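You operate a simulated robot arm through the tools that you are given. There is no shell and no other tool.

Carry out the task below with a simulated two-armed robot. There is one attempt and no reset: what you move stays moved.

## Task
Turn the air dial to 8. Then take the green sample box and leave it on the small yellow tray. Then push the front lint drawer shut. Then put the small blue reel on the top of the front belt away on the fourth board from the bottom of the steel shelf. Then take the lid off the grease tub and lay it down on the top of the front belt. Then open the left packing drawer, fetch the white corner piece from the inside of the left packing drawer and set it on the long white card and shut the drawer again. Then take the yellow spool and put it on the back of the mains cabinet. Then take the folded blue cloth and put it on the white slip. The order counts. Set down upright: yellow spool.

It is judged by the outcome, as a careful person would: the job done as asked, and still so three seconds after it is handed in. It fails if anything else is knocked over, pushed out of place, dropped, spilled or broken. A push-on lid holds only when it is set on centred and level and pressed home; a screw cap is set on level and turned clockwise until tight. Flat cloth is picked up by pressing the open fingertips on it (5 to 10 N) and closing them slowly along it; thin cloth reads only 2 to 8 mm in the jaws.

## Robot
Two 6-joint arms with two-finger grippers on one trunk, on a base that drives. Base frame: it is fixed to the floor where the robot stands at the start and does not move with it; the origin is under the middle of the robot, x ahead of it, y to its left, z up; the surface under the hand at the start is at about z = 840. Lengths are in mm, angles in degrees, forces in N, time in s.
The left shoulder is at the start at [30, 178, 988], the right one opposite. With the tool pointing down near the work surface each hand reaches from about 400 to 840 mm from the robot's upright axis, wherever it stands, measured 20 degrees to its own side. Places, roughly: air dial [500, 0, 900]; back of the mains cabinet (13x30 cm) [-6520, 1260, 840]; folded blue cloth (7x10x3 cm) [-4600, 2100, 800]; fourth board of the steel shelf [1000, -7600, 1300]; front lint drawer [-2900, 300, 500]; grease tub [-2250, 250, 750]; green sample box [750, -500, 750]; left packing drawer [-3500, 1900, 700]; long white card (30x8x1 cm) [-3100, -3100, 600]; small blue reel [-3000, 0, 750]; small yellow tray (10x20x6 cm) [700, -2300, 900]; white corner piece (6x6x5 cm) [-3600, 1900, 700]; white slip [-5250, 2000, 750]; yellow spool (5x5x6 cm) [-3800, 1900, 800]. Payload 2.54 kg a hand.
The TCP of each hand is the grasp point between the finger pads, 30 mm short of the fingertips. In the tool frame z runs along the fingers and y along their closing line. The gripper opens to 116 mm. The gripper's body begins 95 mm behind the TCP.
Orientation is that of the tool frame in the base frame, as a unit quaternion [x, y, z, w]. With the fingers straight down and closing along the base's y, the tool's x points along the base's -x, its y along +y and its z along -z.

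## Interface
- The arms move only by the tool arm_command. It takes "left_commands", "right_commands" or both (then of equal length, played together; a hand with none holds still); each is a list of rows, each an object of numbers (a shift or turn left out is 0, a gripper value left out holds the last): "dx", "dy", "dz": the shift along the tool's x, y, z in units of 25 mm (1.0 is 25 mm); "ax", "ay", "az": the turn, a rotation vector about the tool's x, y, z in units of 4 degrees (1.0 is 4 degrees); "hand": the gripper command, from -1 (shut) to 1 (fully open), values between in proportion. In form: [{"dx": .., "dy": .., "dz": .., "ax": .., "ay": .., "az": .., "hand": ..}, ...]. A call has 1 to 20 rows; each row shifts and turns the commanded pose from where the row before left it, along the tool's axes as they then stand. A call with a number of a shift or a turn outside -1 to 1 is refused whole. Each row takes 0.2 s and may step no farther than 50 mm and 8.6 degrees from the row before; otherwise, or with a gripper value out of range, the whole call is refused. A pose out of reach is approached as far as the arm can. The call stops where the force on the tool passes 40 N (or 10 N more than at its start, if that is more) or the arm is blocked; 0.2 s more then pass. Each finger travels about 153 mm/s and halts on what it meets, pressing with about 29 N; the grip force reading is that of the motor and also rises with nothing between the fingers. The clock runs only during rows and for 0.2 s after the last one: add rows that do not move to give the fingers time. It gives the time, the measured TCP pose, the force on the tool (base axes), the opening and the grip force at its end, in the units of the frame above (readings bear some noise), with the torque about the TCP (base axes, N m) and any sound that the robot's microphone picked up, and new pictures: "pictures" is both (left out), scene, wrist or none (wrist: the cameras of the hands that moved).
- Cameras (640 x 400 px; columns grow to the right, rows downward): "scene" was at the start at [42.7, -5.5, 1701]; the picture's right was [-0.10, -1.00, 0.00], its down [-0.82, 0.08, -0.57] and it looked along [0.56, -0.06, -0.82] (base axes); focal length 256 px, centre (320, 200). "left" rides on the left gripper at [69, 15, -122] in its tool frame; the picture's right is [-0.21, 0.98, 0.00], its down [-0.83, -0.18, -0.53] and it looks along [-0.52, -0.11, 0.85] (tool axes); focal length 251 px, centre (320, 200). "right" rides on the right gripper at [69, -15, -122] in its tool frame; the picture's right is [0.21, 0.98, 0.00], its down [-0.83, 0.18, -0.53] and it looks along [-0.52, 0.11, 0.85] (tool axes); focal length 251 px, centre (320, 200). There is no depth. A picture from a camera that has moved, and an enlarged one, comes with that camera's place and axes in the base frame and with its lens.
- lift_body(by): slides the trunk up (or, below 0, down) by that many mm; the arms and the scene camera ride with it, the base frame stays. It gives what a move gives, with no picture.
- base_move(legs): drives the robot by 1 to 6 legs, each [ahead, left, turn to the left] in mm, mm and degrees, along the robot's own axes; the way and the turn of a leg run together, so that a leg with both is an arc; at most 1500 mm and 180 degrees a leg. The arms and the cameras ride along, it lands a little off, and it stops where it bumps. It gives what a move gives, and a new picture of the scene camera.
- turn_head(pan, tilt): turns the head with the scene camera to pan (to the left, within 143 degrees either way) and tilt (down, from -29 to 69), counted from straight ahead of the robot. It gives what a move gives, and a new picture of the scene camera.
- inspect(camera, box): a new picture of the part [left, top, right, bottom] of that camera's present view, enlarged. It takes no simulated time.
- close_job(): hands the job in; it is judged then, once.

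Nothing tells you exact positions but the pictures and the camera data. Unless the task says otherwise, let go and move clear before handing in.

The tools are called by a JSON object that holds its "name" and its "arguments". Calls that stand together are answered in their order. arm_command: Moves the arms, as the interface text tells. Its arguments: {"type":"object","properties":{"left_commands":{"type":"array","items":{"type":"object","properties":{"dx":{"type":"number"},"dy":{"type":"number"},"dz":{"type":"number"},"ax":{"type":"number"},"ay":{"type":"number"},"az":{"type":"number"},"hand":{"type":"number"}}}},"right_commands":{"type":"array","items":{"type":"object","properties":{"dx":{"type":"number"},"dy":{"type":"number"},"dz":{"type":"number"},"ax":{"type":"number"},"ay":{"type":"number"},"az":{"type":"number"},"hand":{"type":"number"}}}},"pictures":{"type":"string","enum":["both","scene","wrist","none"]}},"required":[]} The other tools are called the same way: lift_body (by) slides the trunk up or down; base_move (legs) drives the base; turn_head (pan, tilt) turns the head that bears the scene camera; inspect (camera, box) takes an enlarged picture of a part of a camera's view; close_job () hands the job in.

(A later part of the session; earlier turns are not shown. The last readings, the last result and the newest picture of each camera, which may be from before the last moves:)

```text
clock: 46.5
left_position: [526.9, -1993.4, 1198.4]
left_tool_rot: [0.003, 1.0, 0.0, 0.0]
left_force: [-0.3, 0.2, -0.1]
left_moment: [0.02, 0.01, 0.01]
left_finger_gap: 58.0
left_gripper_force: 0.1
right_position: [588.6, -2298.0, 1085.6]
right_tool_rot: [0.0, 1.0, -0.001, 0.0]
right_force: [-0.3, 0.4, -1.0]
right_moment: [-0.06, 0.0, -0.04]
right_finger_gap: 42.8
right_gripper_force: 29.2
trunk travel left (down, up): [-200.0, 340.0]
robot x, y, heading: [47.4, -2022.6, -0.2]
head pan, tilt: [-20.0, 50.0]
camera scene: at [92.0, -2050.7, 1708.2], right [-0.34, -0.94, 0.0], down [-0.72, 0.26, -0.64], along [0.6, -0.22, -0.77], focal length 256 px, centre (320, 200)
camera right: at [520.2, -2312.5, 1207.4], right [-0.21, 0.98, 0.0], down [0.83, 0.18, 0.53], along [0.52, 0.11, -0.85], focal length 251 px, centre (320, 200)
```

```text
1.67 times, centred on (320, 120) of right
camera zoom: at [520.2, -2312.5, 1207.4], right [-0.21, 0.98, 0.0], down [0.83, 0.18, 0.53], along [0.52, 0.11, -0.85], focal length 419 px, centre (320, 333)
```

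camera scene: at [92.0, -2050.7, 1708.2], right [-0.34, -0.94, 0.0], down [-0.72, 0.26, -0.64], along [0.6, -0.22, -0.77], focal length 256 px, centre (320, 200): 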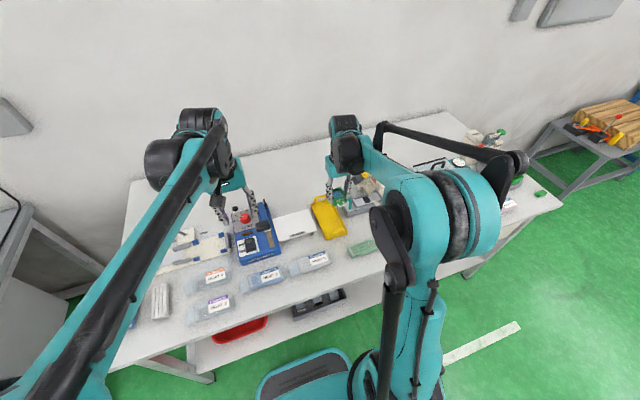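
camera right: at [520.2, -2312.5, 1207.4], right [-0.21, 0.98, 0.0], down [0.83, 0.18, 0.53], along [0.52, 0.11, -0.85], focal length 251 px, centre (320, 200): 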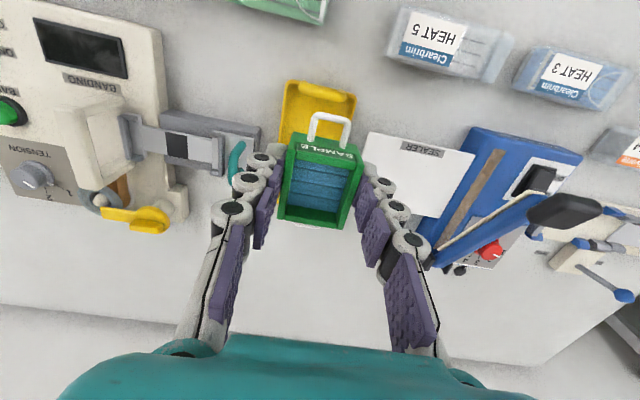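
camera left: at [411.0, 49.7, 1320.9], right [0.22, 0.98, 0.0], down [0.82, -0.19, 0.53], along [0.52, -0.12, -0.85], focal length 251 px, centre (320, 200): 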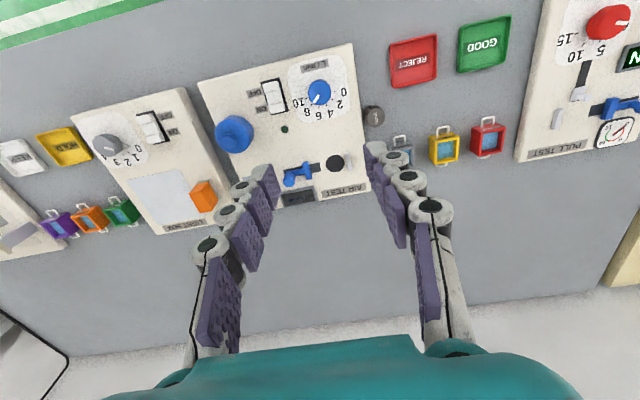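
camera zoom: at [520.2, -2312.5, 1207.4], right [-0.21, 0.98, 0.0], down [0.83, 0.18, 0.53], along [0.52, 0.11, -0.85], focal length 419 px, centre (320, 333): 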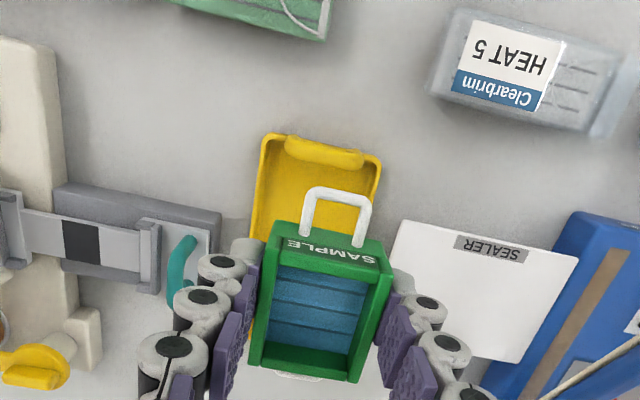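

{"name": "arm_command", "arguments": {"right_commands": [{"dx": -0.82, "dy": -0.02}, {"dx": -0.82, "dy": -0.02}, {"dx": -0.82, "dy": -0.02}, {"dx": -0.82, "dy": -0.02}, {"dz": 1}, {"dz": 1}, {"dz": 1}, {"dz": 1}, {"dz": 1}, {"dz": 1}, {"dz": 0.6}, {}], "pictures": "both"}}

{"name": "inspect", "arguments": {"camera": "right", "box": [200, 0, 440, 240]}}

{"name": "inspect", "arguments": {"camera": "scene", "box": [260, 140, 420, 260]}}

```text
clock: 49.1
left_position: [526.8, -1992.6, 1199.3]
left_tool_rot: [0.004, 1.0, 0.001, 0.0]
left_force: [-0.5, -0.6, 0.8]
left_moment: [-0.03, 0.01, -0.02]
left_finger_gap: 58.1
left_gripper_force: 0.1
right_position: [668.9, -2302.4, 920.4]
right_tool_rot: [0.001, 1.0, 0.0, 0.0]
right_force: [0.6, 0.4, -1.5]
right_moment: [-0.05, 0.01, -0.01]
right_finger_gap: 42.5
right_gripper_force: 29.4
trunk travel left (down, up): [-200.0, 340.0]
robot x, y, heading: [50.5, -2024.6, -0.1]
head pan, tilt: [-20.0, 50.0]
camera scene: at [92.1, -2051.3, 1708.2], right [-0.34, -0.94, 0.0], down [-0.72, 0.26, -0.64], along [0.6, -0.22, -0.77], focal length 256 px, centre (320, 200)
camera right: at [601.6, -2316.3, 1042.2], right [-0.21, 0.98, 0.0], down [0.83, 0.18, 0.53], along [0.52, 0.11, -0.85], focal length 251 px, centre (320, 200)
```

scene: 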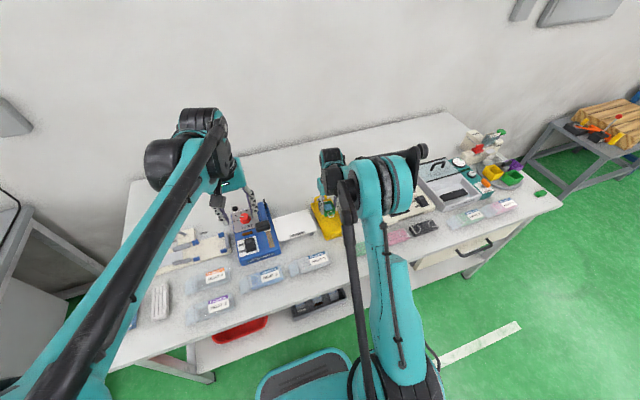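
right: 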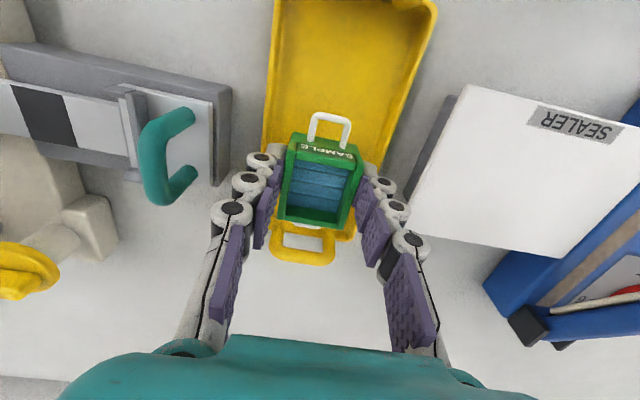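

```text
1.67 times, centred on (320, 120) of right
camera zoom: at [601.6, -2316.3, 1042.2], right [-0.21, 0.98, 0.0], down [0.83, 0.18, 0.53], along [0.52, 0.11, -0.85], focal length 419 px, centre (320, 333)
```

zoom: 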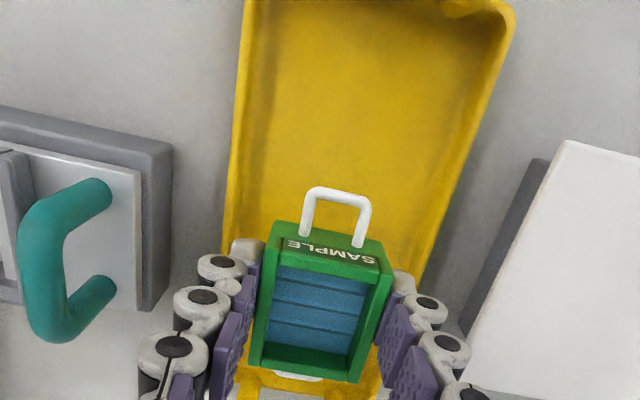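

```text
3.33 times, centred on (340, 200) of scene
camera zoom: at [92.1, -2051.3, 1708.2], right [-0.34, -0.94, 0.0], down [-0.72, 0.26, -0.64], along [0.6, -0.22, -0.77], focal length 852 px, centre (253, 200)
```

zoom: 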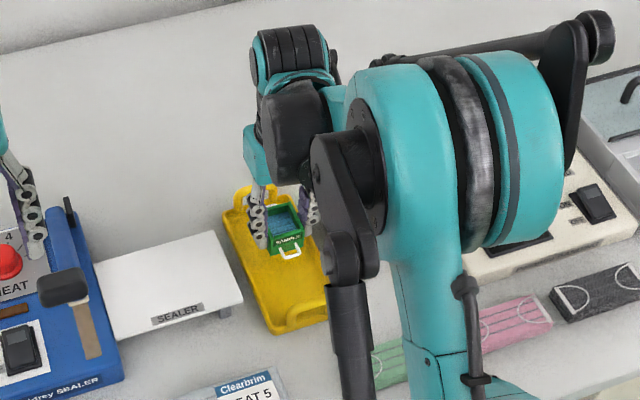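

The box sits over the middle of the tray. I'll lower it in small steps and watch the force.

{"name": "arm_command", "arguments": {"right_commands": [{"dz": 0.4, "dy": 0.08}, {"dz": 0.4}, {"dz": 0.2}, {}], "pictures": "wrist"}}

{"name": "arm_command", "arguments": {"right_commands": [{"dz": 0.1}, {"dz": 0.1}, {}], "pictures": "wrist"}}

```text
clock: 50.1
left_position: [527.5, -1993.9, 1199.4]
left_tool_rot: [0.003, 1.0, -0.001, -0.001]
left_force: [-0.9, 1.1, -0.2]
left_moment: [0.0, -0.01, 0.03]
left_finger_gap: 58.1
left_gripper_force: 0.2
right_position: [670.0, -2298.3, 894.9]
right_tool_rot: [0.001, 1.0, 0.0, 0.0]
right_force: [0.4, 0.0, -0.4]
right_moment: [-0.01, 0.05, -0.02]
right_finger_gap: 42.7
right_gripper_force: 28.9
trunk travel left (down, up): [-200.0, 340.0]
robot x, y, heading: [43.7, -2029.6, 0.0]
head pan, tilt: [-20.0, 50.0]
camera right: at [601.7, -2313.6, 1017.1], right [-0.21, 0.98, 0.0], down [0.83, 0.18, 0.53], along [0.52, 0.11, -0.85], focal length 251 px, centre (320, 200)
```

right: 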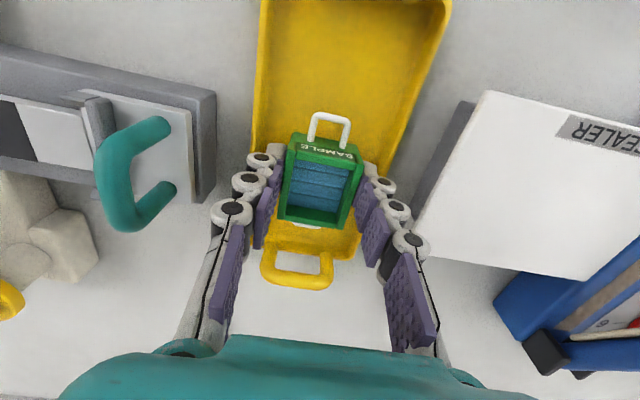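

```text
clock: 50.9
left_position: [527.5, -1993.1, 1199.2]
left_tool_rot: [0.004, 1.0, 0.001, 0.0]
left_force: [-0.6, 0.6, -0.1]
left_moment: [0.0, -0.01, -0.02]
left_finger_gap: 57.9
left_gripper_force: 0.0
right_position: [670.4, -2299.4, 890.8]
right_tool_rot: [0.0, 1.0, 0.0, 0.001]
right_force: [-0.6, 0.1, -0.5]
right_moment: [0.0, 0.0, -0.01]
right_finger_gap: 42.9
right_gripper_force: 28.8
trunk travel left (down, up): [-200.0, 340.0]
robot x, y, heading: [47.2, -2030.4, -0.4]
head pan, tilt: [-20.0, 50.0]
camera right: at [601.6, -2313.9, 1012.3], right [-0.21, 0.98, 0.0], down [0.83, 0.18, 0.53], along [0.52, 0.11, -0.85], focal length 251 px, centre (320, 200)
```

right: 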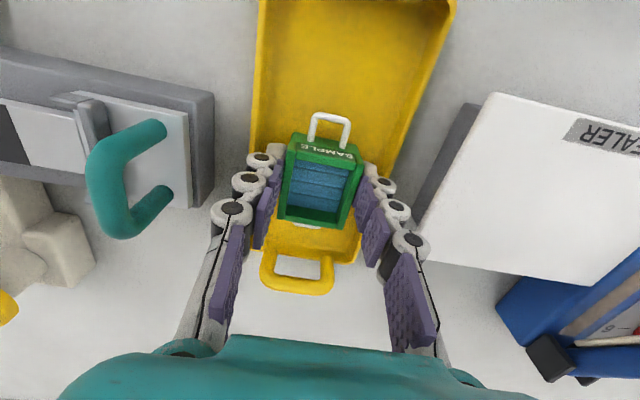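

{"name": "arm_command", "arguments": {"right_commands": [{"dz": 0.1}, {"dz": 0.1}, {"dz": 0.1}, {}], "pictures": "none"}}

{"name": "arm_command", "arguments": {"right_commands": [{"dz": 0.08}, {}], "pictures": "none"}}

{"name": "arm_command", "arguments": {"right_commands": [{"dz": 0.08}, {}], "pictures": "wrist"}}

```text
clock: 51.9
left_position: [526.2, -1991.9, 1201.0]
left_tool_rot: [0.004, 1.0, 0.0, 0.0]
left_force: [-0.7, -0.3, -0.1]
left_moment: [0.0, -0.04, -0.01]
left_finger_gap: 58.2
left_gripper_force: 0.1
right_position: [669.3, -2300.3, 883.1]
right_tool_rot: [0.001, 1.0, -0.001, 0.0]
right_force: [6.8, -2.4, 24.4]
right_moment: [-0.05, -0.29, -0.02]
right_finger_gap: 42.8
right_gripper_force: 29.3
trunk travel left (down, up): [-200.0, 340.0]
robot x, y, heading: [46.1, -2025.3, 0.1]
head pan, tilt: [-20.0, 50.0]
```

```text
clock: 52.5
left_position: [523.9, -1992.3, 1200.5]
left_tool_rot: [0.004, 1.0, 0.0, 0.001]
left_force: [0.4, 0.0, -0.1]
left_moment: [0.0, 0.01, 0.02]
left_finger_gap: 58.1
left_gripper_force: 0.1
right_position: [668.7, -2298.7, 881.5]
right_tool_rot: [0.001, 1.0, -0.001, 0.001]
right_force: [6.2, -2.6, 26.5]
right_moment: [-0.12, -0.17, 0.01]
right_finger_gap: 43.1
right_gripper_force: 28.8
trunk travel left (down, up): [-200.0, 340.0]
robot x, y, heading: [48.0, -2029.4, -0.1]
head pan, tilt: [-20.0, 50.0]
```

```text
clock: 53.1
left_position: [526.4, -1993.0, 1200.4]
left_tool_rot: [0.004, 1.0, 0.0, 0.001]
left_force: [0.3, 0.2, 0.8]
left_moment: [-0.02, 0.02, 0.02]
left_finger_gap: 58.0
left_gripper_force: 0.0
right_position: [668.6, -2298.4, 879.5]
right_tool_rot: [0.001, 1.0, 0.0, 0.001]
right_force: [1.7, -1.6, 26.4]
right_moment: [-0.04, -0.06, -0.03]
right_finger_gap: 42.6
right_gripper_force: 29.1
trunk travel left (down, up): [-200.0, 340.0]
robot x, y, heading: [47.2, -2027.4, -0.1]
head pan, tilt: [-20.0, 50.0]
camera right: at [599.8, -2313.3, 1001.9], right [-0.21, 0.98, 0.0], down [0.83, 0.18, 0.53], along [0.52, 0.11, -0.85], focal length 251 px, centre (320, 200)
```

right: 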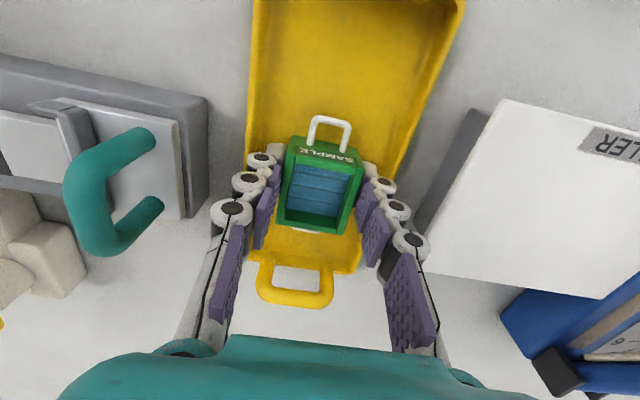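

The box rests on the tray floor. I'll ease up, open a little inside the tray, and rise straight up.

{"name": "arm_command", "arguments": {"right_commands": [{"dz": -0.06}, {"hand": -0.15}, {"hand": -0.08}, {}, {"dz": -0.4}, {"dz": -0.8}, {"dz": -1}, {"dz": -1}, {"dz": -1}, {"dz": -1}, {}], "pictures": "both"}}

{"name": "inspect", "arguments": {"camera": "right", "box": [200, 0, 440, 240]}}

```text
clock: 55.5
left_position: [528.7, -1993.6, 1197.7]
left_tool_rot: [0.004, 1.0, 0.0, 0.0]
left_force: [-1.1, 0.4, 0.3]
left_moment: [-0.01, -0.03, 0.02]
left_finger_gap: 58.0
left_gripper_force: 0.1
right_position: [670.1, -2301.1, 1009.3]
right_tool_rot: [0.001, 1.0, 0.0, 0.0]
right_force: [-0.4, 0.3, -0.4]
right_moment: [0.02, -0.01, -0.01]
right_finger_gap: 53.5
right_gripper_force: 0.1
trunk travel left (down, up): [-200.0, 340.0]
robot x, y, heading: [45.9, -2027.9, -0.3]
head pan, tilt: [-20.0, 50.0]
camera scene: at [92.7, -2051.5, 1708.1], right [-0.34, -0.94, 0.0], down [-0.72, 0.26, -0.64], along [0.6, -0.22, -0.77], focal length 256 px, centre (320, 200)
camera right: at [601.5, -2314.5, 1132.6], right [-0.21, 0.98, 0.0], down [0.83, 0.18, 0.53], along [0.52, 0.11, -0.85], focal length 251 px, centre (320, 200)
```

scene: 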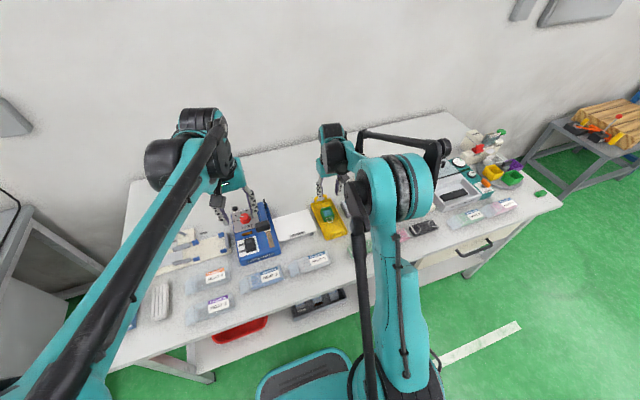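
right: 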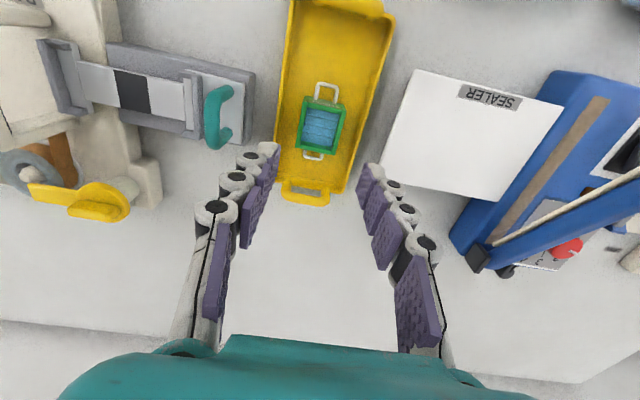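

```text
1.67 times, centred on (320, 120) of right
camera zoom: at [601.5, -2314.5, 1132.6], right [-0.21, 0.98, 0.0], down [0.83, 0.18, 0.53], along [0.52, 0.11, -0.85], focal length 419 px, centre (320, 333)
```

zoom: 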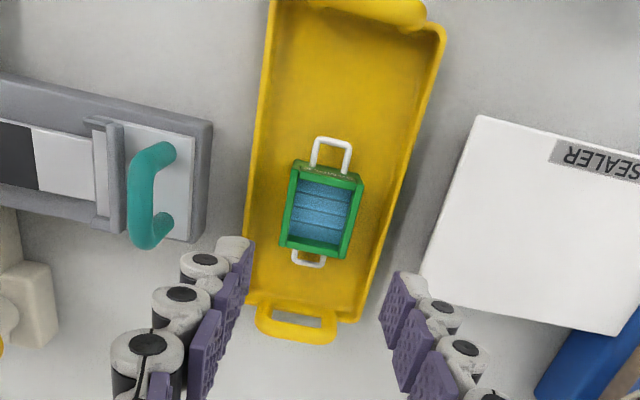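

The green box lies level in the yellow tray. Next is the front lint drawer near [−2900, 300]. I'll raise the right arm, back off, and look that way.

{"name": "arm_command", "arguments": {"right_commands": [{"dz": -1}, {"dz": -1}, {"dz": -1}, {"dz": -1}, {"dz": -1}, {"dz": -1}, {"dz": -1}, {"dz": -1, "dx": 1}, {"dx": 1}, {"dx": 1}, {"dx": 1}, {"dx": 1}, {"dx": 1}, {}], "left_commands": [{"dx": 0.5}, {"dx": 0.5}, {"dx": 0.5}, {"dx": 0.5}, {}, {}, {}, {}, {}, {}, {}, {}, {}, {}], "pictures": "none"}}

{"name": "base_move", "arguments": {"legs": [[-300, 0, 0]]}}

{"name": "turn_head", "arguments": {"pan": 141, "tilt": 20}}

{"name": "turn_head", "arguments": {"pan": -141, "tilt": 20}}

```text
clock: 58.5
left_position: [478.7, -1994.5, 1198.0]
left_tool_rot: [0.004, 1.0, 0.0, 0.0]
left_force: [0.3, 0.3, 0.0]
left_moment: [0.01, 0.03, -0.02]
left_finger_gap: 57.7
left_gripper_force: 0.0
right_position: [521.8, -2299.0, 1209.8]
right_tool_rot: [0.001, 1.0, 0.0, 0.0]
right_force: [0.8, 0.4, -0.6]
right_moment: [-0.01, 0.01, 0.02]
right_finger_gap: 53.6
right_gripper_force: 0.1
trunk travel left (down, up): [-200.0, 340.0]
robot x, y, heading: [48.2, -2025.6, -0.3]
head pan, tilt: [-20.0, 50.0]
```

```text
clock: 60.6
left_position: [176.0, -1994.4, 1199.2]
left_tool_rot: [0.004, 1.0, 0.0, 0.0]
left_force: [-0.9, -0.3, -0.5]
left_moment: [-0.01, -0.04, -0.02]
left_finger_gap: 58.1
left_gripper_force: 0.1
right_position: [218.9, -2299.2, 1210.1]
right_tool_rot: [0.002, 1.0, 0.0, 0.0]
right_force: [-1.3, -1.2, 0.1]
right_moment: [0.03, -0.03, -0.02]
right_finger_gap: 53.2
right_gripper_force: 0.1
trunk travel left (down, up): [-200.0, 340.0]
robot x, y, heading: [-257.3, -2026.6, 0.1]
head pan, tilt: [-20.0, 50.0]
camera scene: at [-210.2, -2050.7, 1708.2], right [-0.35, -0.94, 0.0], down [-0.72, 0.26, -0.64], along [0.6, -0.22, -0.77], focal length 256 px, centre (320, 200)
```

scene: 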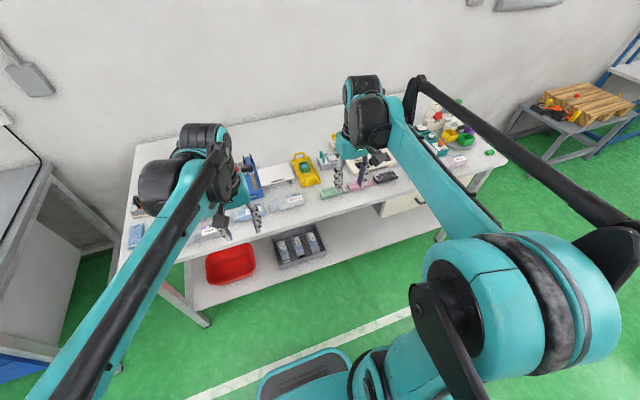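

```text
clock: 63.1
left_position: [175.3, -1994.2, 1200.0]
left_tool_rot: [0.004, 1.0, -0.001, 0.0]
left_force: [-0.8, -0.3, 0.8]
left_moment: [-0.02, 0.01, 0.0]
left_finger_gap: 58.2
left_gripper_force: 0.1
right_position: [219.3, -2300.1, 1209.8]
right_tool_rot: [0.001, 1.0, 0.0, 0.0]
right_force: [0.2, 0.2, 0.1]
right_moment: [0.0, 0.03, 0.02]
right_finger_gap: 52.9
right_gripper_force: 0.1
trunk travel left (down, up): [-200.0, 340.0]
robot x, y, heading: [-253.0, -2028.0, -0.1]
head pan, tilt: [141.0, 20.0]
camera scene: at [-353.4, -1965.2, 1753.8], right [0.63, 0.77, 0.0], down [0.26, -0.22, -0.94], along [-0.73, 0.59, -0.34], focal length 256 px, centre (320, 200)
```

scene: 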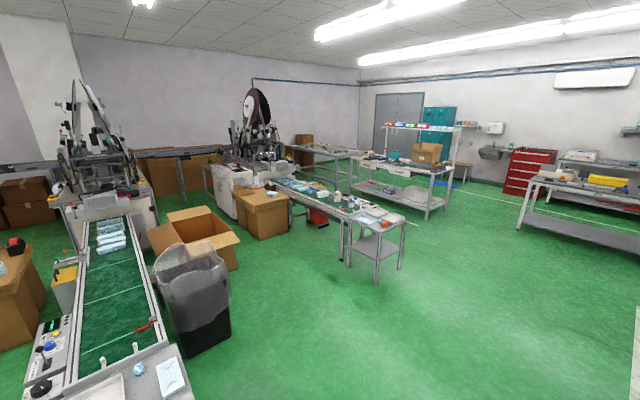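

```text
clock: 66.9
left_position: [176.9, -1993.3, 1198.7]
left_tool_rot: [0.005, 1.0, 0.0, 0.0]
left_force: [0.9, 0.7, -0.3]
left_moment: [0.03, 0.0, 0.0]
left_finger_gap: 58.1
left_gripper_force: 0.0
right_position: [219.8, -2298.8, 1208.8]
right_tool_rot: [0.002, 1.0, 0.0, 0.0]
right_force: [-0.1, 0.3, -0.4]
right_moment: [-0.02, -0.03, -0.03]
right_finger_gap: 53.2
right_gripper_force: 0.0
trunk travel left (down, up): [-200.0, 340.0]
robot x, y, heading: [-250.0, -2027.8, -0.1]
head pan, tilt: [-141.0, 20.0]
camera scene: at [-353.8, -2082.5, 1753.8], right [-0.63, 0.78, 0.0], down [0.27, 0.21, -0.94], along [-0.73, -0.59, -0.34], focal length 256 px, centre (320, 200)
```

scene: 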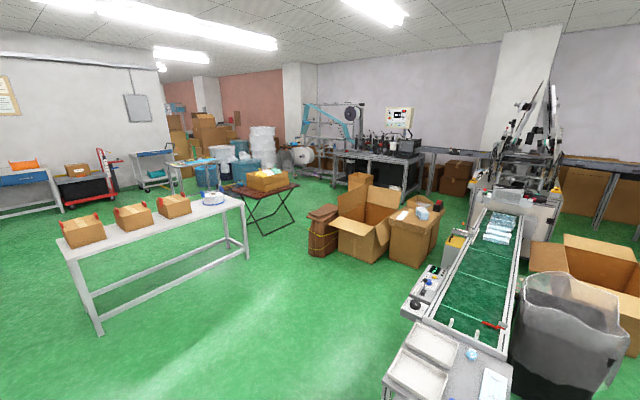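

I see two mask lines; the one running along x near y ≈ 0 should be the "front" one. I'll turn back and zoom on it.

{"name": "turn_head", "arguments": {"pan": 135, "tilt": 10}}

{"name": "inspect", "arguments": {"camera": "scene", "box": [200, 110, 440, 290]}}

{"name": "inspect", "arguments": {"camera": "scene", "box": [380, 80, 640, 260]}}

```text
clock: 70.8
left_position: [176.9, -1994.2, 1199.5]
left_tool_rot: [0.005, 1.0, 0.0, 0.0]
left_force: [0.8, -0.1, 0.2]
left_moment: [0.04, 0.0, 0.0]
left_finger_gap: 57.9
left_gripper_force: 0.0
right_position: [219.8, -2299.5, 1210.3]
right_tool_rot: [0.002, 1.0, 0.0, 0.0]
right_force: [0.2, -0.3, -0.4]
right_moment: [-0.02, 0.0, -0.02]
right_finger_gap: 53.4
right_gripper_force: 0.0
trunk travel left (down, up): [-200.0, 340.0]
robot x, y, heading: [-254.5, -2025.0, -0.3]
head pan, tilt: [135.0, 10.0]
camera scene: at [-346.7, -1958.1, 1770.1], right [0.71, 0.7, 0.0], down [0.12, -0.12, -0.98], along [-0.69, 0.7, -0.17], focal length 256 px, centre (320, 200)
```

scene: 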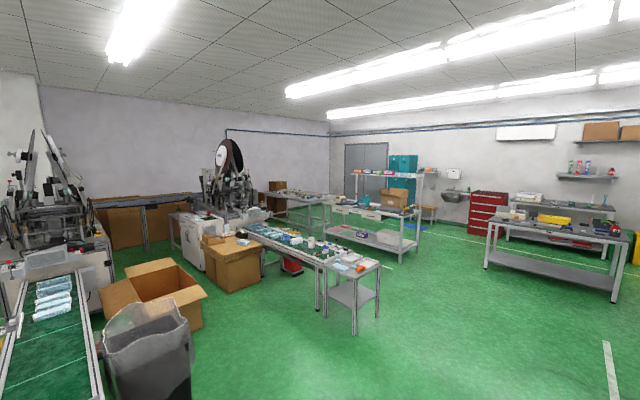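

```text
2.22 times, centred on (320, 200) of scene
camera zoom: at [-346.7, -1958.1, 1770.1], right [0.71, 0.7, 0.0], down [0.12, -0.12, -0.98], along [-0.69, 0.7, -0.17], focal length 568 px, centre (320, 200)
```

zoom: 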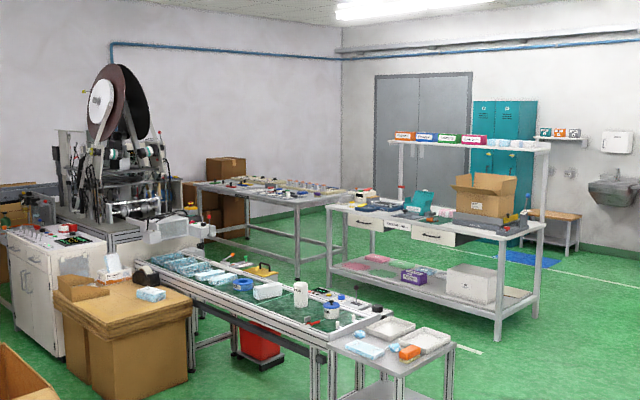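

```text
2.22 times, centred on (510, 170) of scene
camera zoom: at [-346.7, -1958.1, 1770.1], right [0.71, 0.7, 0.0], down [0.12, -0.12, -0.98], along [-0.69, 0.7, -0.17], focal length 568 px, centre (-102, 267)
```

zoom: 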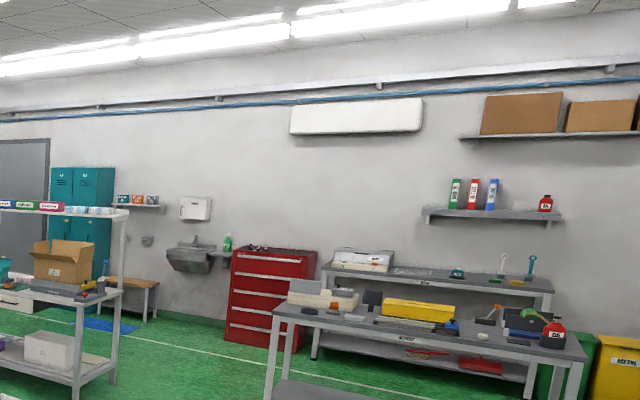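

The front belt spans roughly x −3500…−1900, y −330…40, and the packing bench front is near y = 1650. I'll drive into the aisle between them, facing the belt.

{"name": "turn_head", "arguments": {"pan": 0, "tilt": 40}}

{"name": "base_move", "arguments": {"legs": [[-150, 0, 0], [0, 1500, 0], [0, 1400, 0], [0, 0, -90], [0, -1400, 0]]}}

```text
clock: 72.9
left_position: [176.5, -1994.1, 1198.6]
left_tool_rot: [0.004, 1.0, 0.0, 0.0]
left_force: [0.6, 0.7, 0.6]
left_moment: [0.02, 0.0, -0.01]
left_finger_gap: 58.0
left_gripper_force: 0.1
right_position: [220.4, -2299.6, 1208.2]
right_tool_rot: [0.001, 1.0, 0.0, 0.0]
right_force: [0.3, -0.6, -0.2]
right_moment: [0.04, -0.01, 0.01]
right_finger_gap: 53.3
right_gripper_force: 0.0
trunk travel left (down, up): [-200.0, 340.0]
robot x, y, heading: [-254.0, -2025.1, -0.1]
head pan, tilt: [0.0, 40.0]
camera scene: at [-196.2, -2024.4, 1722.4], right [0.0, -1.0, 0.0], down [-0.64, 0.0, -0.77], along [0.77, 0.0, -0.64], focal length 256 px, centre (320, 200)
```

scene: 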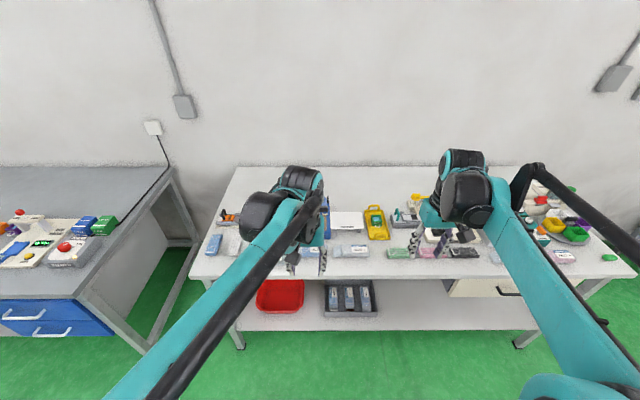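

```text
clock: 98.3
left_position: [-1685.5, 477.1, 1198.8]
left_tool_rot: [0.7, 0.714, 0.0, 0.0]
left_force: [-0.1, -0.5, -0.4]
left_moment: [-0.04, -0.05, 0.0]
left_finger_gap: 58.0
left_gripper_force: 0.0
right_position: [-1990.1, 425.5, 1208.0]
right_tool_rot: [0.698, 0.716, 0.0, 0.001]
right_force: [-0.7, -0.6, -0.4]
right_moment: [-0.03, -0.02, 0.02]
right_finger_gap: 53.4
right_gripper_force: 0.1
trunk travel left (down, up): [-200.0, 340.0]
robot x, y, heading: [-1727.2, 905.7, -88.8]
head pan, tilt: [0.0, 40.0]
camera scene: at [-1726.6, 851.9, 1722.3], right [-1.0, -0.02, 0.0], down [-0.01, 0.64, -0.77], along [0.02, -0.77, -0.64], focal length 256 px, centre (320, 200)
```

scene: 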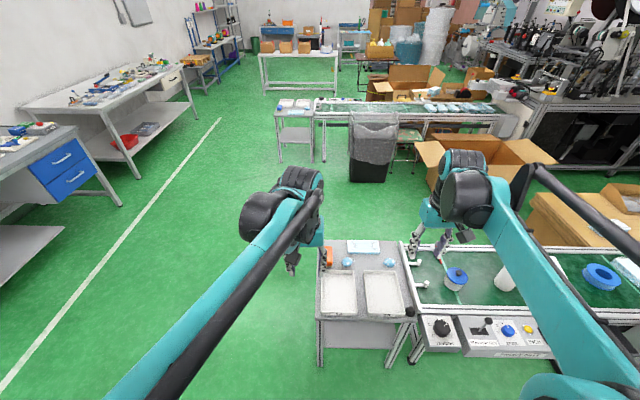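

The tub is at about [−2265, 250] as listed, so the belt lies around y = 0…400. I'll slide on to face the lint drawer at x ≈ −2900.

{"name": "base_move", "arguments": {"legs": [[0, 0, -1.2], [0, -1150, 0]]}}

{"name": "turn_head", "arguments": {"pan": 0, "tilt": 60}}

```text
clock: 104.5
left_position: [-2840.0, 469.6, 1199.4]
left_tool_rot: [0.705, 0.709, 0.0, 0.001]
left_force: [-0.4, -0.1, 0.2]
left_moment: [0.01, 0.0, -0.01]
left_finger_gap: 58.0
left_gripper_force: 0.0
right_position: [-3144.0, 421.6, 1210.2]
right_tool_rot: [0.703, 0.711, -0.001, 0.001]
right_force: [0.0, -0.3, 0.2]
right_moment: [-0.03, 0.0, 0.0]
right_finger_gap: 53.6
right_gripper_force: 0.1
trunk travel left (down, up): [-200.0, 340.0]
robot x, y, heading: [-2876.4, 897.8, -89.5]
head pan, tilt: [0.0, 40.0]
camera scene: at [-2875.7, 844.5, 1722.3], right [-1.0, -0.01, 0.0], down [-0.01, 0.64, -0.77], along [0.01, -0.77, -0.64], focal length 256 px, centre (320, 200)
```

scene: 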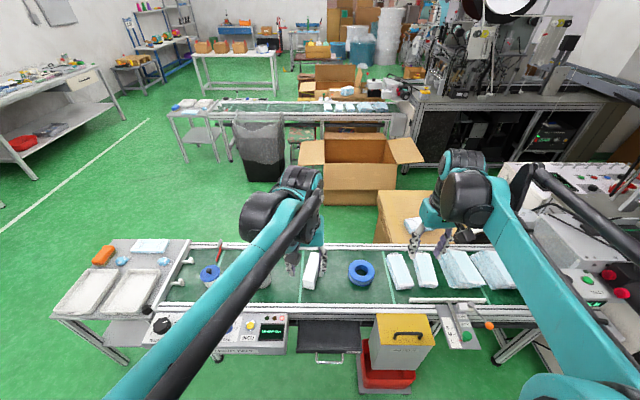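

```text
clock: 105.4
left_position: [-2838.9, 469.7, 1199.2]
left_tool_rot: [0.706, 0.708, 0.0, -0.001]
left_force: [-0.2, 0.6, 0.2]
left_moment: [-0.02, -0.02, 0.0]
left_finger_gap: 57.8
left_gripper_force: 0.0
right_position: [-3144.1, 421.5, 1209.6]
right_tool_rot: [0.703, 0.711, 0.001, 0.0]
right_force: [1.1, -0.4, 0.6]
right_moment: [-0.01, -0.02, -0.01]
right_finger_gap: 53.3
right_gripper_force: 0.0
trunk travel left (down, up): [-200.0, 340.0]
robot x, y, heading: [-2877.3, 899.9, -89.2]
head pan, tilt: [0.0, 60.0]
camera scene: at [-2875.4, 862.8, 1695.7], right [-1.0, -0.01, 0.0], down [-0.01, 0.87, -0.5], along [0.01, -0.5, -0.87], focal length 256 px, centre (320, 200)
```

scene: 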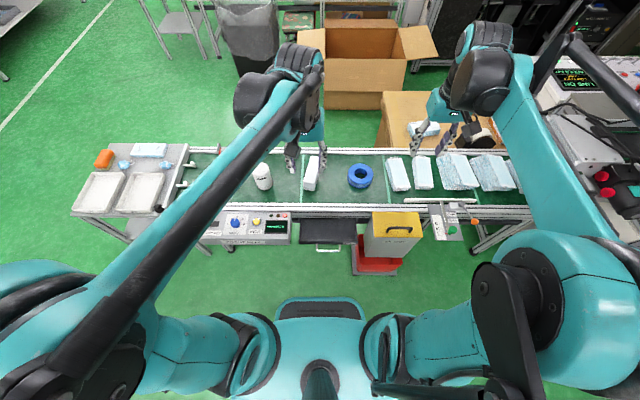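

{"name": "inspect", "arguments": {"camera": "scene", "box": [220, 140, 460, 290]}}

{"name": "inspect", "arguments": {"camera": "left", "box": [0, 0, 640, 400]}}

{"name": "inspect", "arguments": {"camera": "right", "box": [0, 0, 640, 400]}}

```text
2.67 times, centred on (340, 215) of scene
camera zoom: at [-2875.4, 862.8, 1695.7], right [-1.0, -0.01, 0.0], down [-0.01, 0.87, -0.5], along [0.01, -0.5, -0.87], focal length 682 px, centre (267, 160)
```

zoom: 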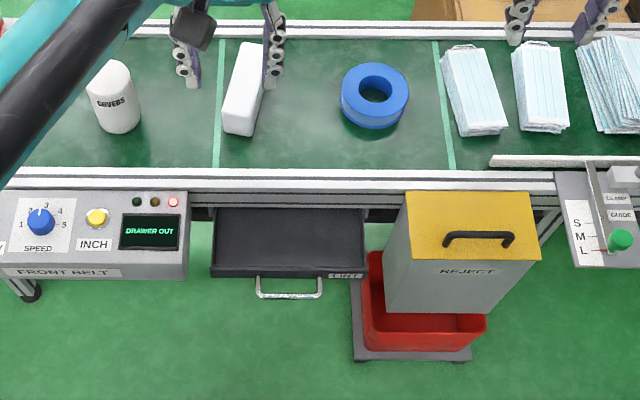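

```text
1.00 times, centred on (320, 200) of left (not enlarged: the box is as wide or as high as the picture)
camera zoom: at [-2823.9, 539.1, 1320.8], right [0.98, -0.21, 0.0], down [-0.18, -0.83, 0.53], along [-0.11, -0.52, -0.85], focal length 251 px, centre (320, 200)
```

zoom: 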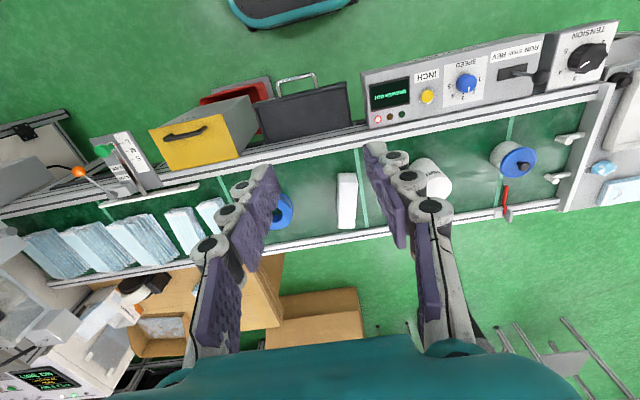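

```text
1.00 times, centred on (320, 200) of right (not enlarged: the box is as wide or as high as the picture)
camera zoom: at [-3159.7, 491.5, 1331.8], right [0.97, 0.22, 0.0], down [0.19, -0.82, 0.53], along [0.12, -0.52, -0.85], focal length 251 px, centre (320, 200)
```

zoom: 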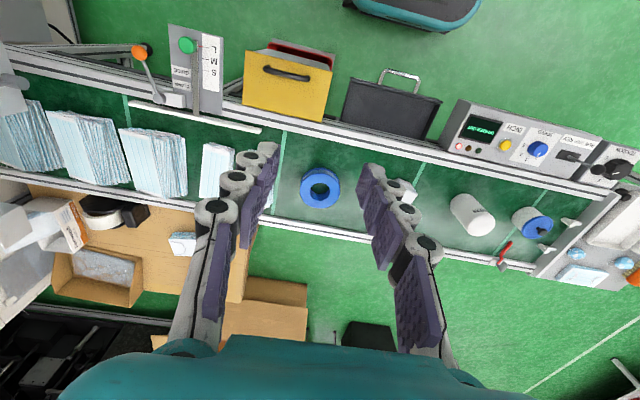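

The dark drawer labelled LINT is out (display reads "DRAWER OUT"), with its handle near [−2906, 470, 550]. I'll zoom in for its geometry.

{"name": "inspect", "arguments": {"camera": "left", "box": [220, 60, 420, 185]}}

{"name": "inspect", "arguments": {"camera": "right", "box": [300, 50, 500, 175]}}

{"name": "inspect", "arguments": {"camera": "scene", "box": [270, 190, 400, 270]}}

```text
3.20 times, centred on (320, 122) of left
camera zoom: at [-2823.9, 539.1, 1320.8], right [0.98, -0.21, 0.0], down [-0.18, -0.83, 0.53], along [-0.11, -0.52, -0.85], focal length 805 px, centre (320, 448)
```

zoom: 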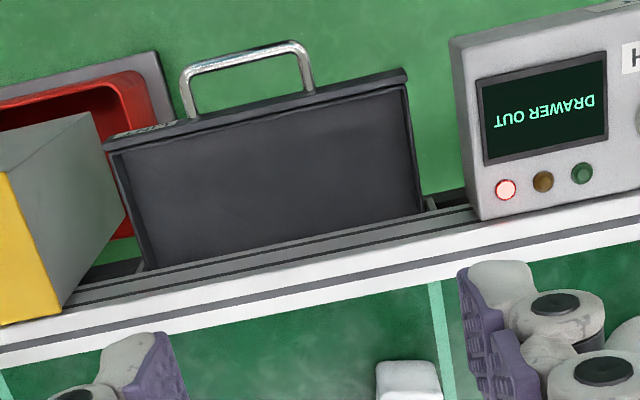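

```text
3.20 times, centred on (400, 112) of right
camera zoom: at [-3159.7, 491.5, 1331.8], right [0.97, 0.22, 0.0], down [0.19, -0.82, 0.53], along [0.12, -0.52, -0.85], focal length 805 px, centre (64, 480)
```

zoom: 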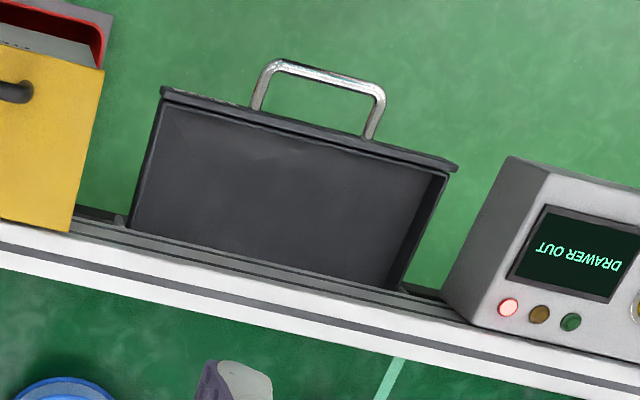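

```text
4.92 times, centred on (335, 230) of scene
camera zoom: at [-2875.4, 862.8, 1695.7], right [-1.0, -0.01, 0.0], down [-0.01, 0.87, -0.5], along [0.01, -0.5, -0.87], focal length 1258 px, centre (246, 52)
```

zoom: 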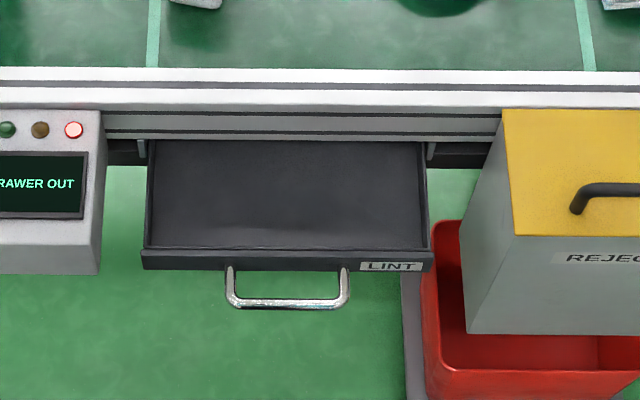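

The drawer front is at y ≈ 438, spanning x −3046…−2773, with its top edge near z 585. I'll back up, lower the trunk, and bring the left hand, tilted forward with fingers closed, to push on the front beside the handle.

{"name": "base_move", "arguments": {"legs": [[-150, 0, -0.5]]}}

{"name": "lift_body", "arguments": {"by": -150}}

{"name": "arm_command", "arguments": {"left_commands": [{"ay": -1, "dx": 0.5, "hand": -1}, {"ay": -1, "dx": 0.5}, {"ay": -1, "dx": 0.5}, {"ay": -1, "dx": 0.5}, {"ay": -1}, {"ay": -1}, {"ay": -1}, {"ay": -1}, {"ay": -1}, {"ay": -1}, {"ay": -1}, {}]}}

```text
clock: 106.8
left_position: [-2843.8, 621.3, 1199.8]
left_tool_rot: [0.71, 0.704, -0.001, 0.001]
left_force: [0.4, 1.0, -0.7]
left_moment: [-0.08, -0.03, -0.02]
left_finger_gap: 58.3
left_gripper_force: 0.1
right_position: [-3149.3, 577.1, 1210.3]
right_tool_rot: [0.708, 0.706, 0.0, 0.0]
right_force: [-0.6, 0.0, 0.9]
right_moment: [-0.05, -0.02, -0.03]
right_finger_gap: 53.3
right_gripper_force: 0.1
trunk travel left (down, up): [-200.0, 340.0]
robot x, y, heading: [-2876.1, 1049.2, -89.8]
head pan, tilt: [0.0, 60.0]
camera scene: at [-2876.7, 1016.1, 1695.6], right [-1.0, 0.0, 0.0], down [0.0, 0.87, -0.5], along [0.0, -0.5, -0.87], focal length 256 px, centre (320, 200)
```

scene: 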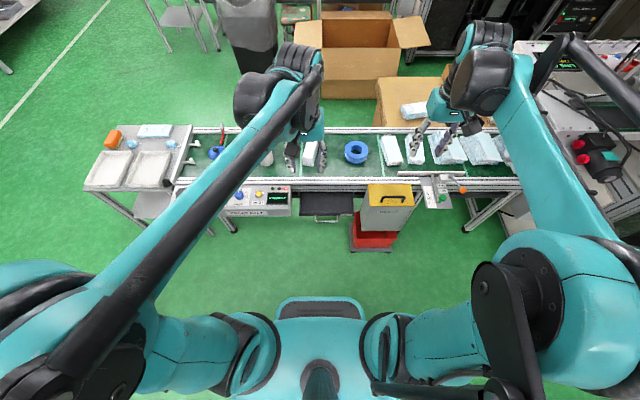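

```text
clock: 108.5
left_position: [-2844.7, 620.2, 1048.7]
left_tool_rot: [0.709, 0.705, -0.001, 0.001]
left_force: [0.0, 0.9, -0.2]
left_moment: [-0.01, 0.01, 0.01]
left_finger_gap: 57.9
left_gripper_force: 0.0
right_position: [-3149.6, 576.4, 1060.5]
right_tool_rot: [0.708, 0.707, 0.001, 0.0]
right_force: [-0.4, 0.1, 1.0]
right_moment: [0.0, -0.03, 0.0]
right_finger_gap: 53.4
right_gripper_force: 0.0
trunk travel left (down, up): [-50.0, 490.0]
robot x, y, heading: [-2876.3, 1047.4, -90.2]
head pan, tilt: [0.0, 60.0]
```

```text
clock: 111.1
left_position: [-2845.6, 668.7, 1042.6]
left_tool_rot: [0.658, 0.653, -0.266, 0.265]
left_force: [-0.1, -0.3, -0.2]
left_moment: [0.02, -0.03, 0.01]
left_finger_gap: 0.0
left_gripper_force: 28.8
right_position: [-3149.2, 577.6, 1059.0]
right_tool_rot: [0.708, 0.706, 0.0, 0.0]
right_force: [-0.2, 0.1, 0.0]
right_moment: [0.01, 0.01, 0.0]
right_finger_gap: 53.2
right_gripper_force: 0.1
trunk travel left (down, up): [-50.0, 490.0]
robot x, y, heading: [-2875.4, 1050.5, -90.2]
head pan, tilt: [0.0, 60.0]
camera scene: at [-2876.6, 1014.2, 1545.6], right [-1.0, 0.0, 0.0], down [0.0, 0.87, -0.5], along [0.0, -0.5, -0.87], focal length 256 px, centre (320, 200)
camera left: at [-2828.0, 804.4, 1083.0], right [0.98, -0.16, 0.15], down [-0.18, -0.22, 0.96], along [-0.12, -0.96, -0.24], focal length 251 px, centre (320, 200)
```

scene: 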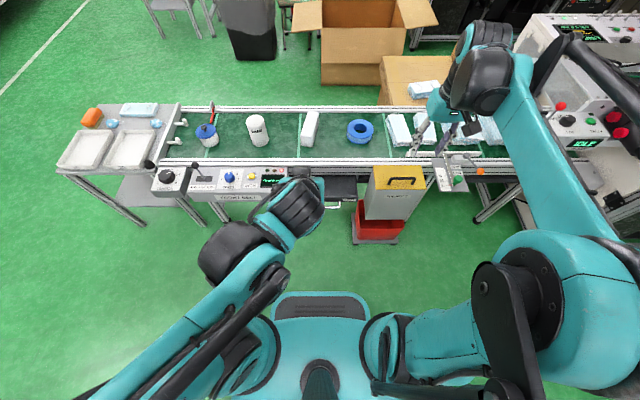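
left: 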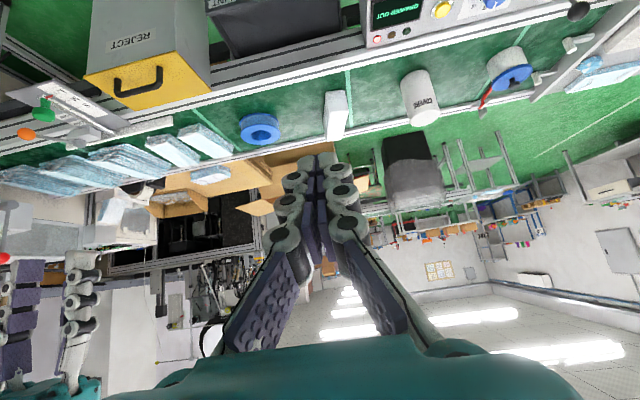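

{"name": "arm_command", "arguments": {"left_commands": [{"dx": 0.567, "dz": 0.982, "dy": 0.034}, {"dx": 0.567, "dz": 0.982, "dy": 0.034}, {"dx": 0.567, "dz": 0.982, "dy": 0.034}, {"dx": 0.567, "dz": 0.982, "dy": 0.034}, {"dx": 0.567, "dz": 0.982, "dy": 0.034}, {"dx": 0.567, "dz": 0.982, "dy": 0.034}, {"dx": 0.567, "dz": 0.982, "dy": 0.034}, {"dx": 0.567, "dz": 0.982, "dy": 0.034}, {"dx": 0.567, "dz": 0.982, "dy": 0.034}, {"dx": 0.567, "dz": 0.982, "dy": 0.034}, {"dx": 0.567, "dz": 0.982, "dy": 0.034}, {"dx": 0.567, "dz": 0.982, "dy": 0.034}, {"dx": 0.567, "dz": 0.982, "dy": 0.034}, {"dx": 0.567, "dz": 0.982, "dy": 0.034}, {"dx": 0.567, "dz": 0.982, "dy": 0.034}, {"dx": 0.567, "dz": 0.982, "dy": 0.034}, {}]}}

{"name": "inspect", "arguments": {"camera": "scene", "box": [220, 150, 420, 275]}}

```text
clock: 114.7
left_position: [-2869.3, 478.0, 774.3]
left_tool_rot: [0.657, 0.654, -0.265, 0.265]
left_force: [0.7, 0.1, 0.2]
left_moment: [0.01, 0.01, 0.04]
left_finger_gap: 0.0
left_gripper_force: 28.4
left hand out of reach, approached as far as the arm can: row 8, 9, 10, 11, 12, 13, 14, 15, 16
right_position: [-3150.6, 576.3, 1060.0]
right_tool_rot: [0.708, 0.707, 0.0, 0.0]
right_force: [-0.1, 0.5, -0.5]
right_moment: [0.02, 0.01, -0.06]
right_finger_gap: 53.4
right_gripper_force: 0.1
trunk travel left (down, up): [-50.0, 490.0]
robot x, y, heading: [-2878.7, 1049.3, -90.0]
head pan, tilt: [0.0, 60.0]
camera scene: at [-2876.5, 1014.5, 1545.6], right [-1.0, 0.0, 0.0], down [0.0, 0.87, -0.5], along [0.0, -0.5, -0.87], focal length 256 px, centre (320, 200)
camera left: at [-2853.6, 612.2, 813.0], right [0.98, -0.16, 0.15], down [-0.18, -0.22, 0.96], along [-0.12, -0.96, -0.25], focal length 251 px, centre (320, 200)
```

scene: 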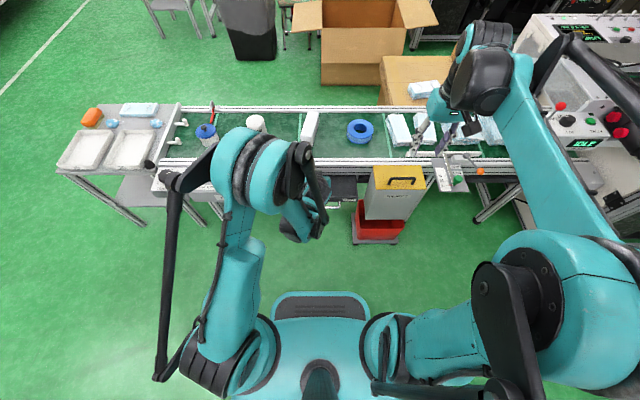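
left: 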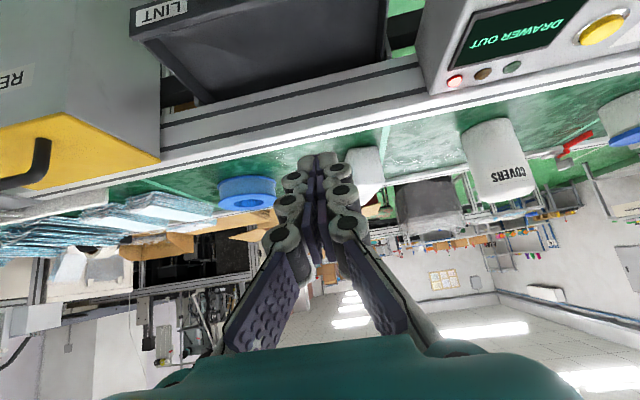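

```text
3.20 times, centred on (320, 212) of scene
camera zoom: at [-2876.5, 1014.5, 1545.6], right [-1.0, 0.0, 0.0], down [0.0, 0.87, -0.5], along [0.0, -0.5, -0.87], focal length 818 px, centre (320, 160)
```

zoom: 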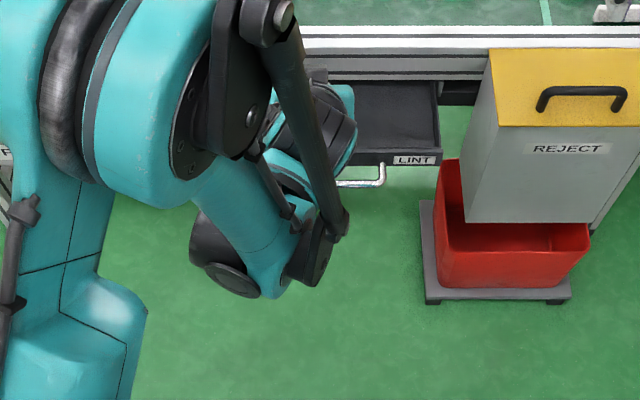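

The arm folds too close at this stance. I'll withdraw the hand up the same way and back the robot off a bit more.

{"name": "arm_command", "arguments": {"left_commands": [{"dx": -0.567, "dz": -0.982, "dy": -0.034}, {"dx": -0.567, "dz": -0.982, "dy": -0.034}, {"dx": -0.567, "dz": -0.982, "dy": -0.034}, {"dx": -0.567, "dz": -0.982, "dy": -0.034}, {"dx": -0.567, "dz": -0.982, "dy": -0.034}, {"dx": -0.567, "dz": -0.982, "dy": -0.034}, {}], "pictures": "scene"}}

{"name": "base_move", "arguments": {"legs": [[-140, 0, 0]]}}

```text
clock: 116.3
left_position: [-2878.0, 520.1, 938.7]
left_tool_rot: [0.658, 0.653, -0.266, 0.264]
left_force: [0.6, -1.1, -0.7]
left_moment: [0.02, -0.01, 0.01]
left_finger_gap: 0.0
left_gripper_force: 28.2
right_position: [-3150.3, 576.1, 1059.9]
right_tool_rot: [0.707, 0.707, 0.0, 0.001]
right_force: [-0.4, 0.1, -1.0]
right_moment: [0.01, 0.02, 0.02]
right_finger_gap: 53.2
right_gripper_force: 0.0
trunk travel left (down, up): [-50.0, 490.0]
robot x, y, heading: [-2876.9, 1048.2, -90.0]
head pan, tilt: [0.0, 60.0]
camera scene: at [-2876.7, 1013.9, 1545.6], right [-1.0, 0.0, 0.0], down [0.0, 0.87, -0.5], along [0.0, -0.5, -0.87], focal length 256 px, centre (320, 200)
```

scene: 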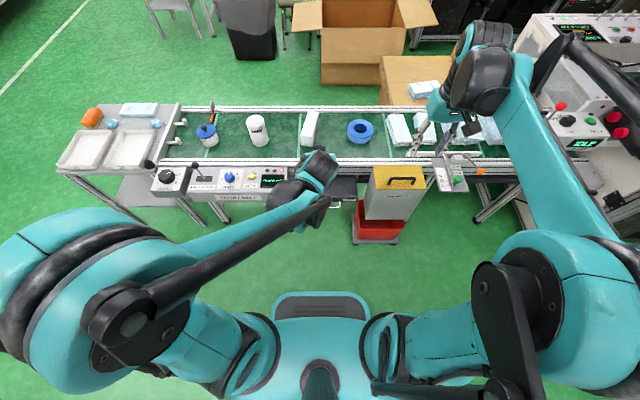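

```text
clock: 117.6
left_position: [-2877.3, 664.6, 939.0]
left_tool_rot: [0.657, 0.654, -0.266, 0.264]
left_force: [-0.8, 0.7, 0.5]
left_moment: [-0.02, -0.01, 0.02]
left_finger_gap: 0.2
left_gripper_force: 29.0
right_position: [-3149.2, 722.3, 1060.2]
right_tool_rot: [0.707, 0.707, 0.0, 0.0]
right_force: [-0.2, 0.3, 0.8]
right_moment: [-0.02, -0.01, -0.01]
right_finger_gap: 53.3
right_gripper_force: 0.0
trunk travel left (down, up): [-50.0, 490.0]
robot x, y, heading: [-2876.4, 1195.0, -90.1]
head pan, tilt: [0.0, 60.0]
camera scene: at [-2876.4, 1159.6, 1545.7], right [-1.0, 0.0, 0.0], down [0.0, 0.87, -0.5], along [0.0, -0.5, -0.87], focal length 256 px, centre (320, 200)
```

scene: 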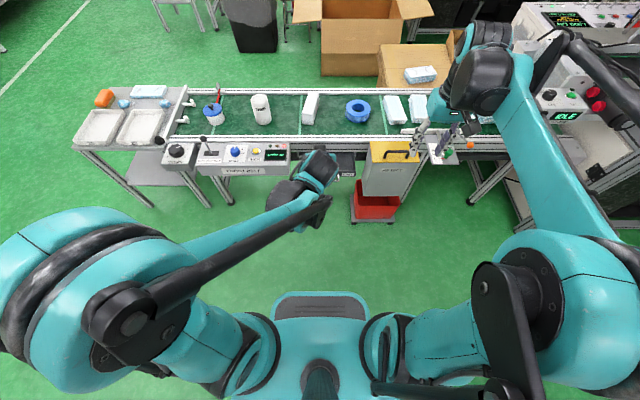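

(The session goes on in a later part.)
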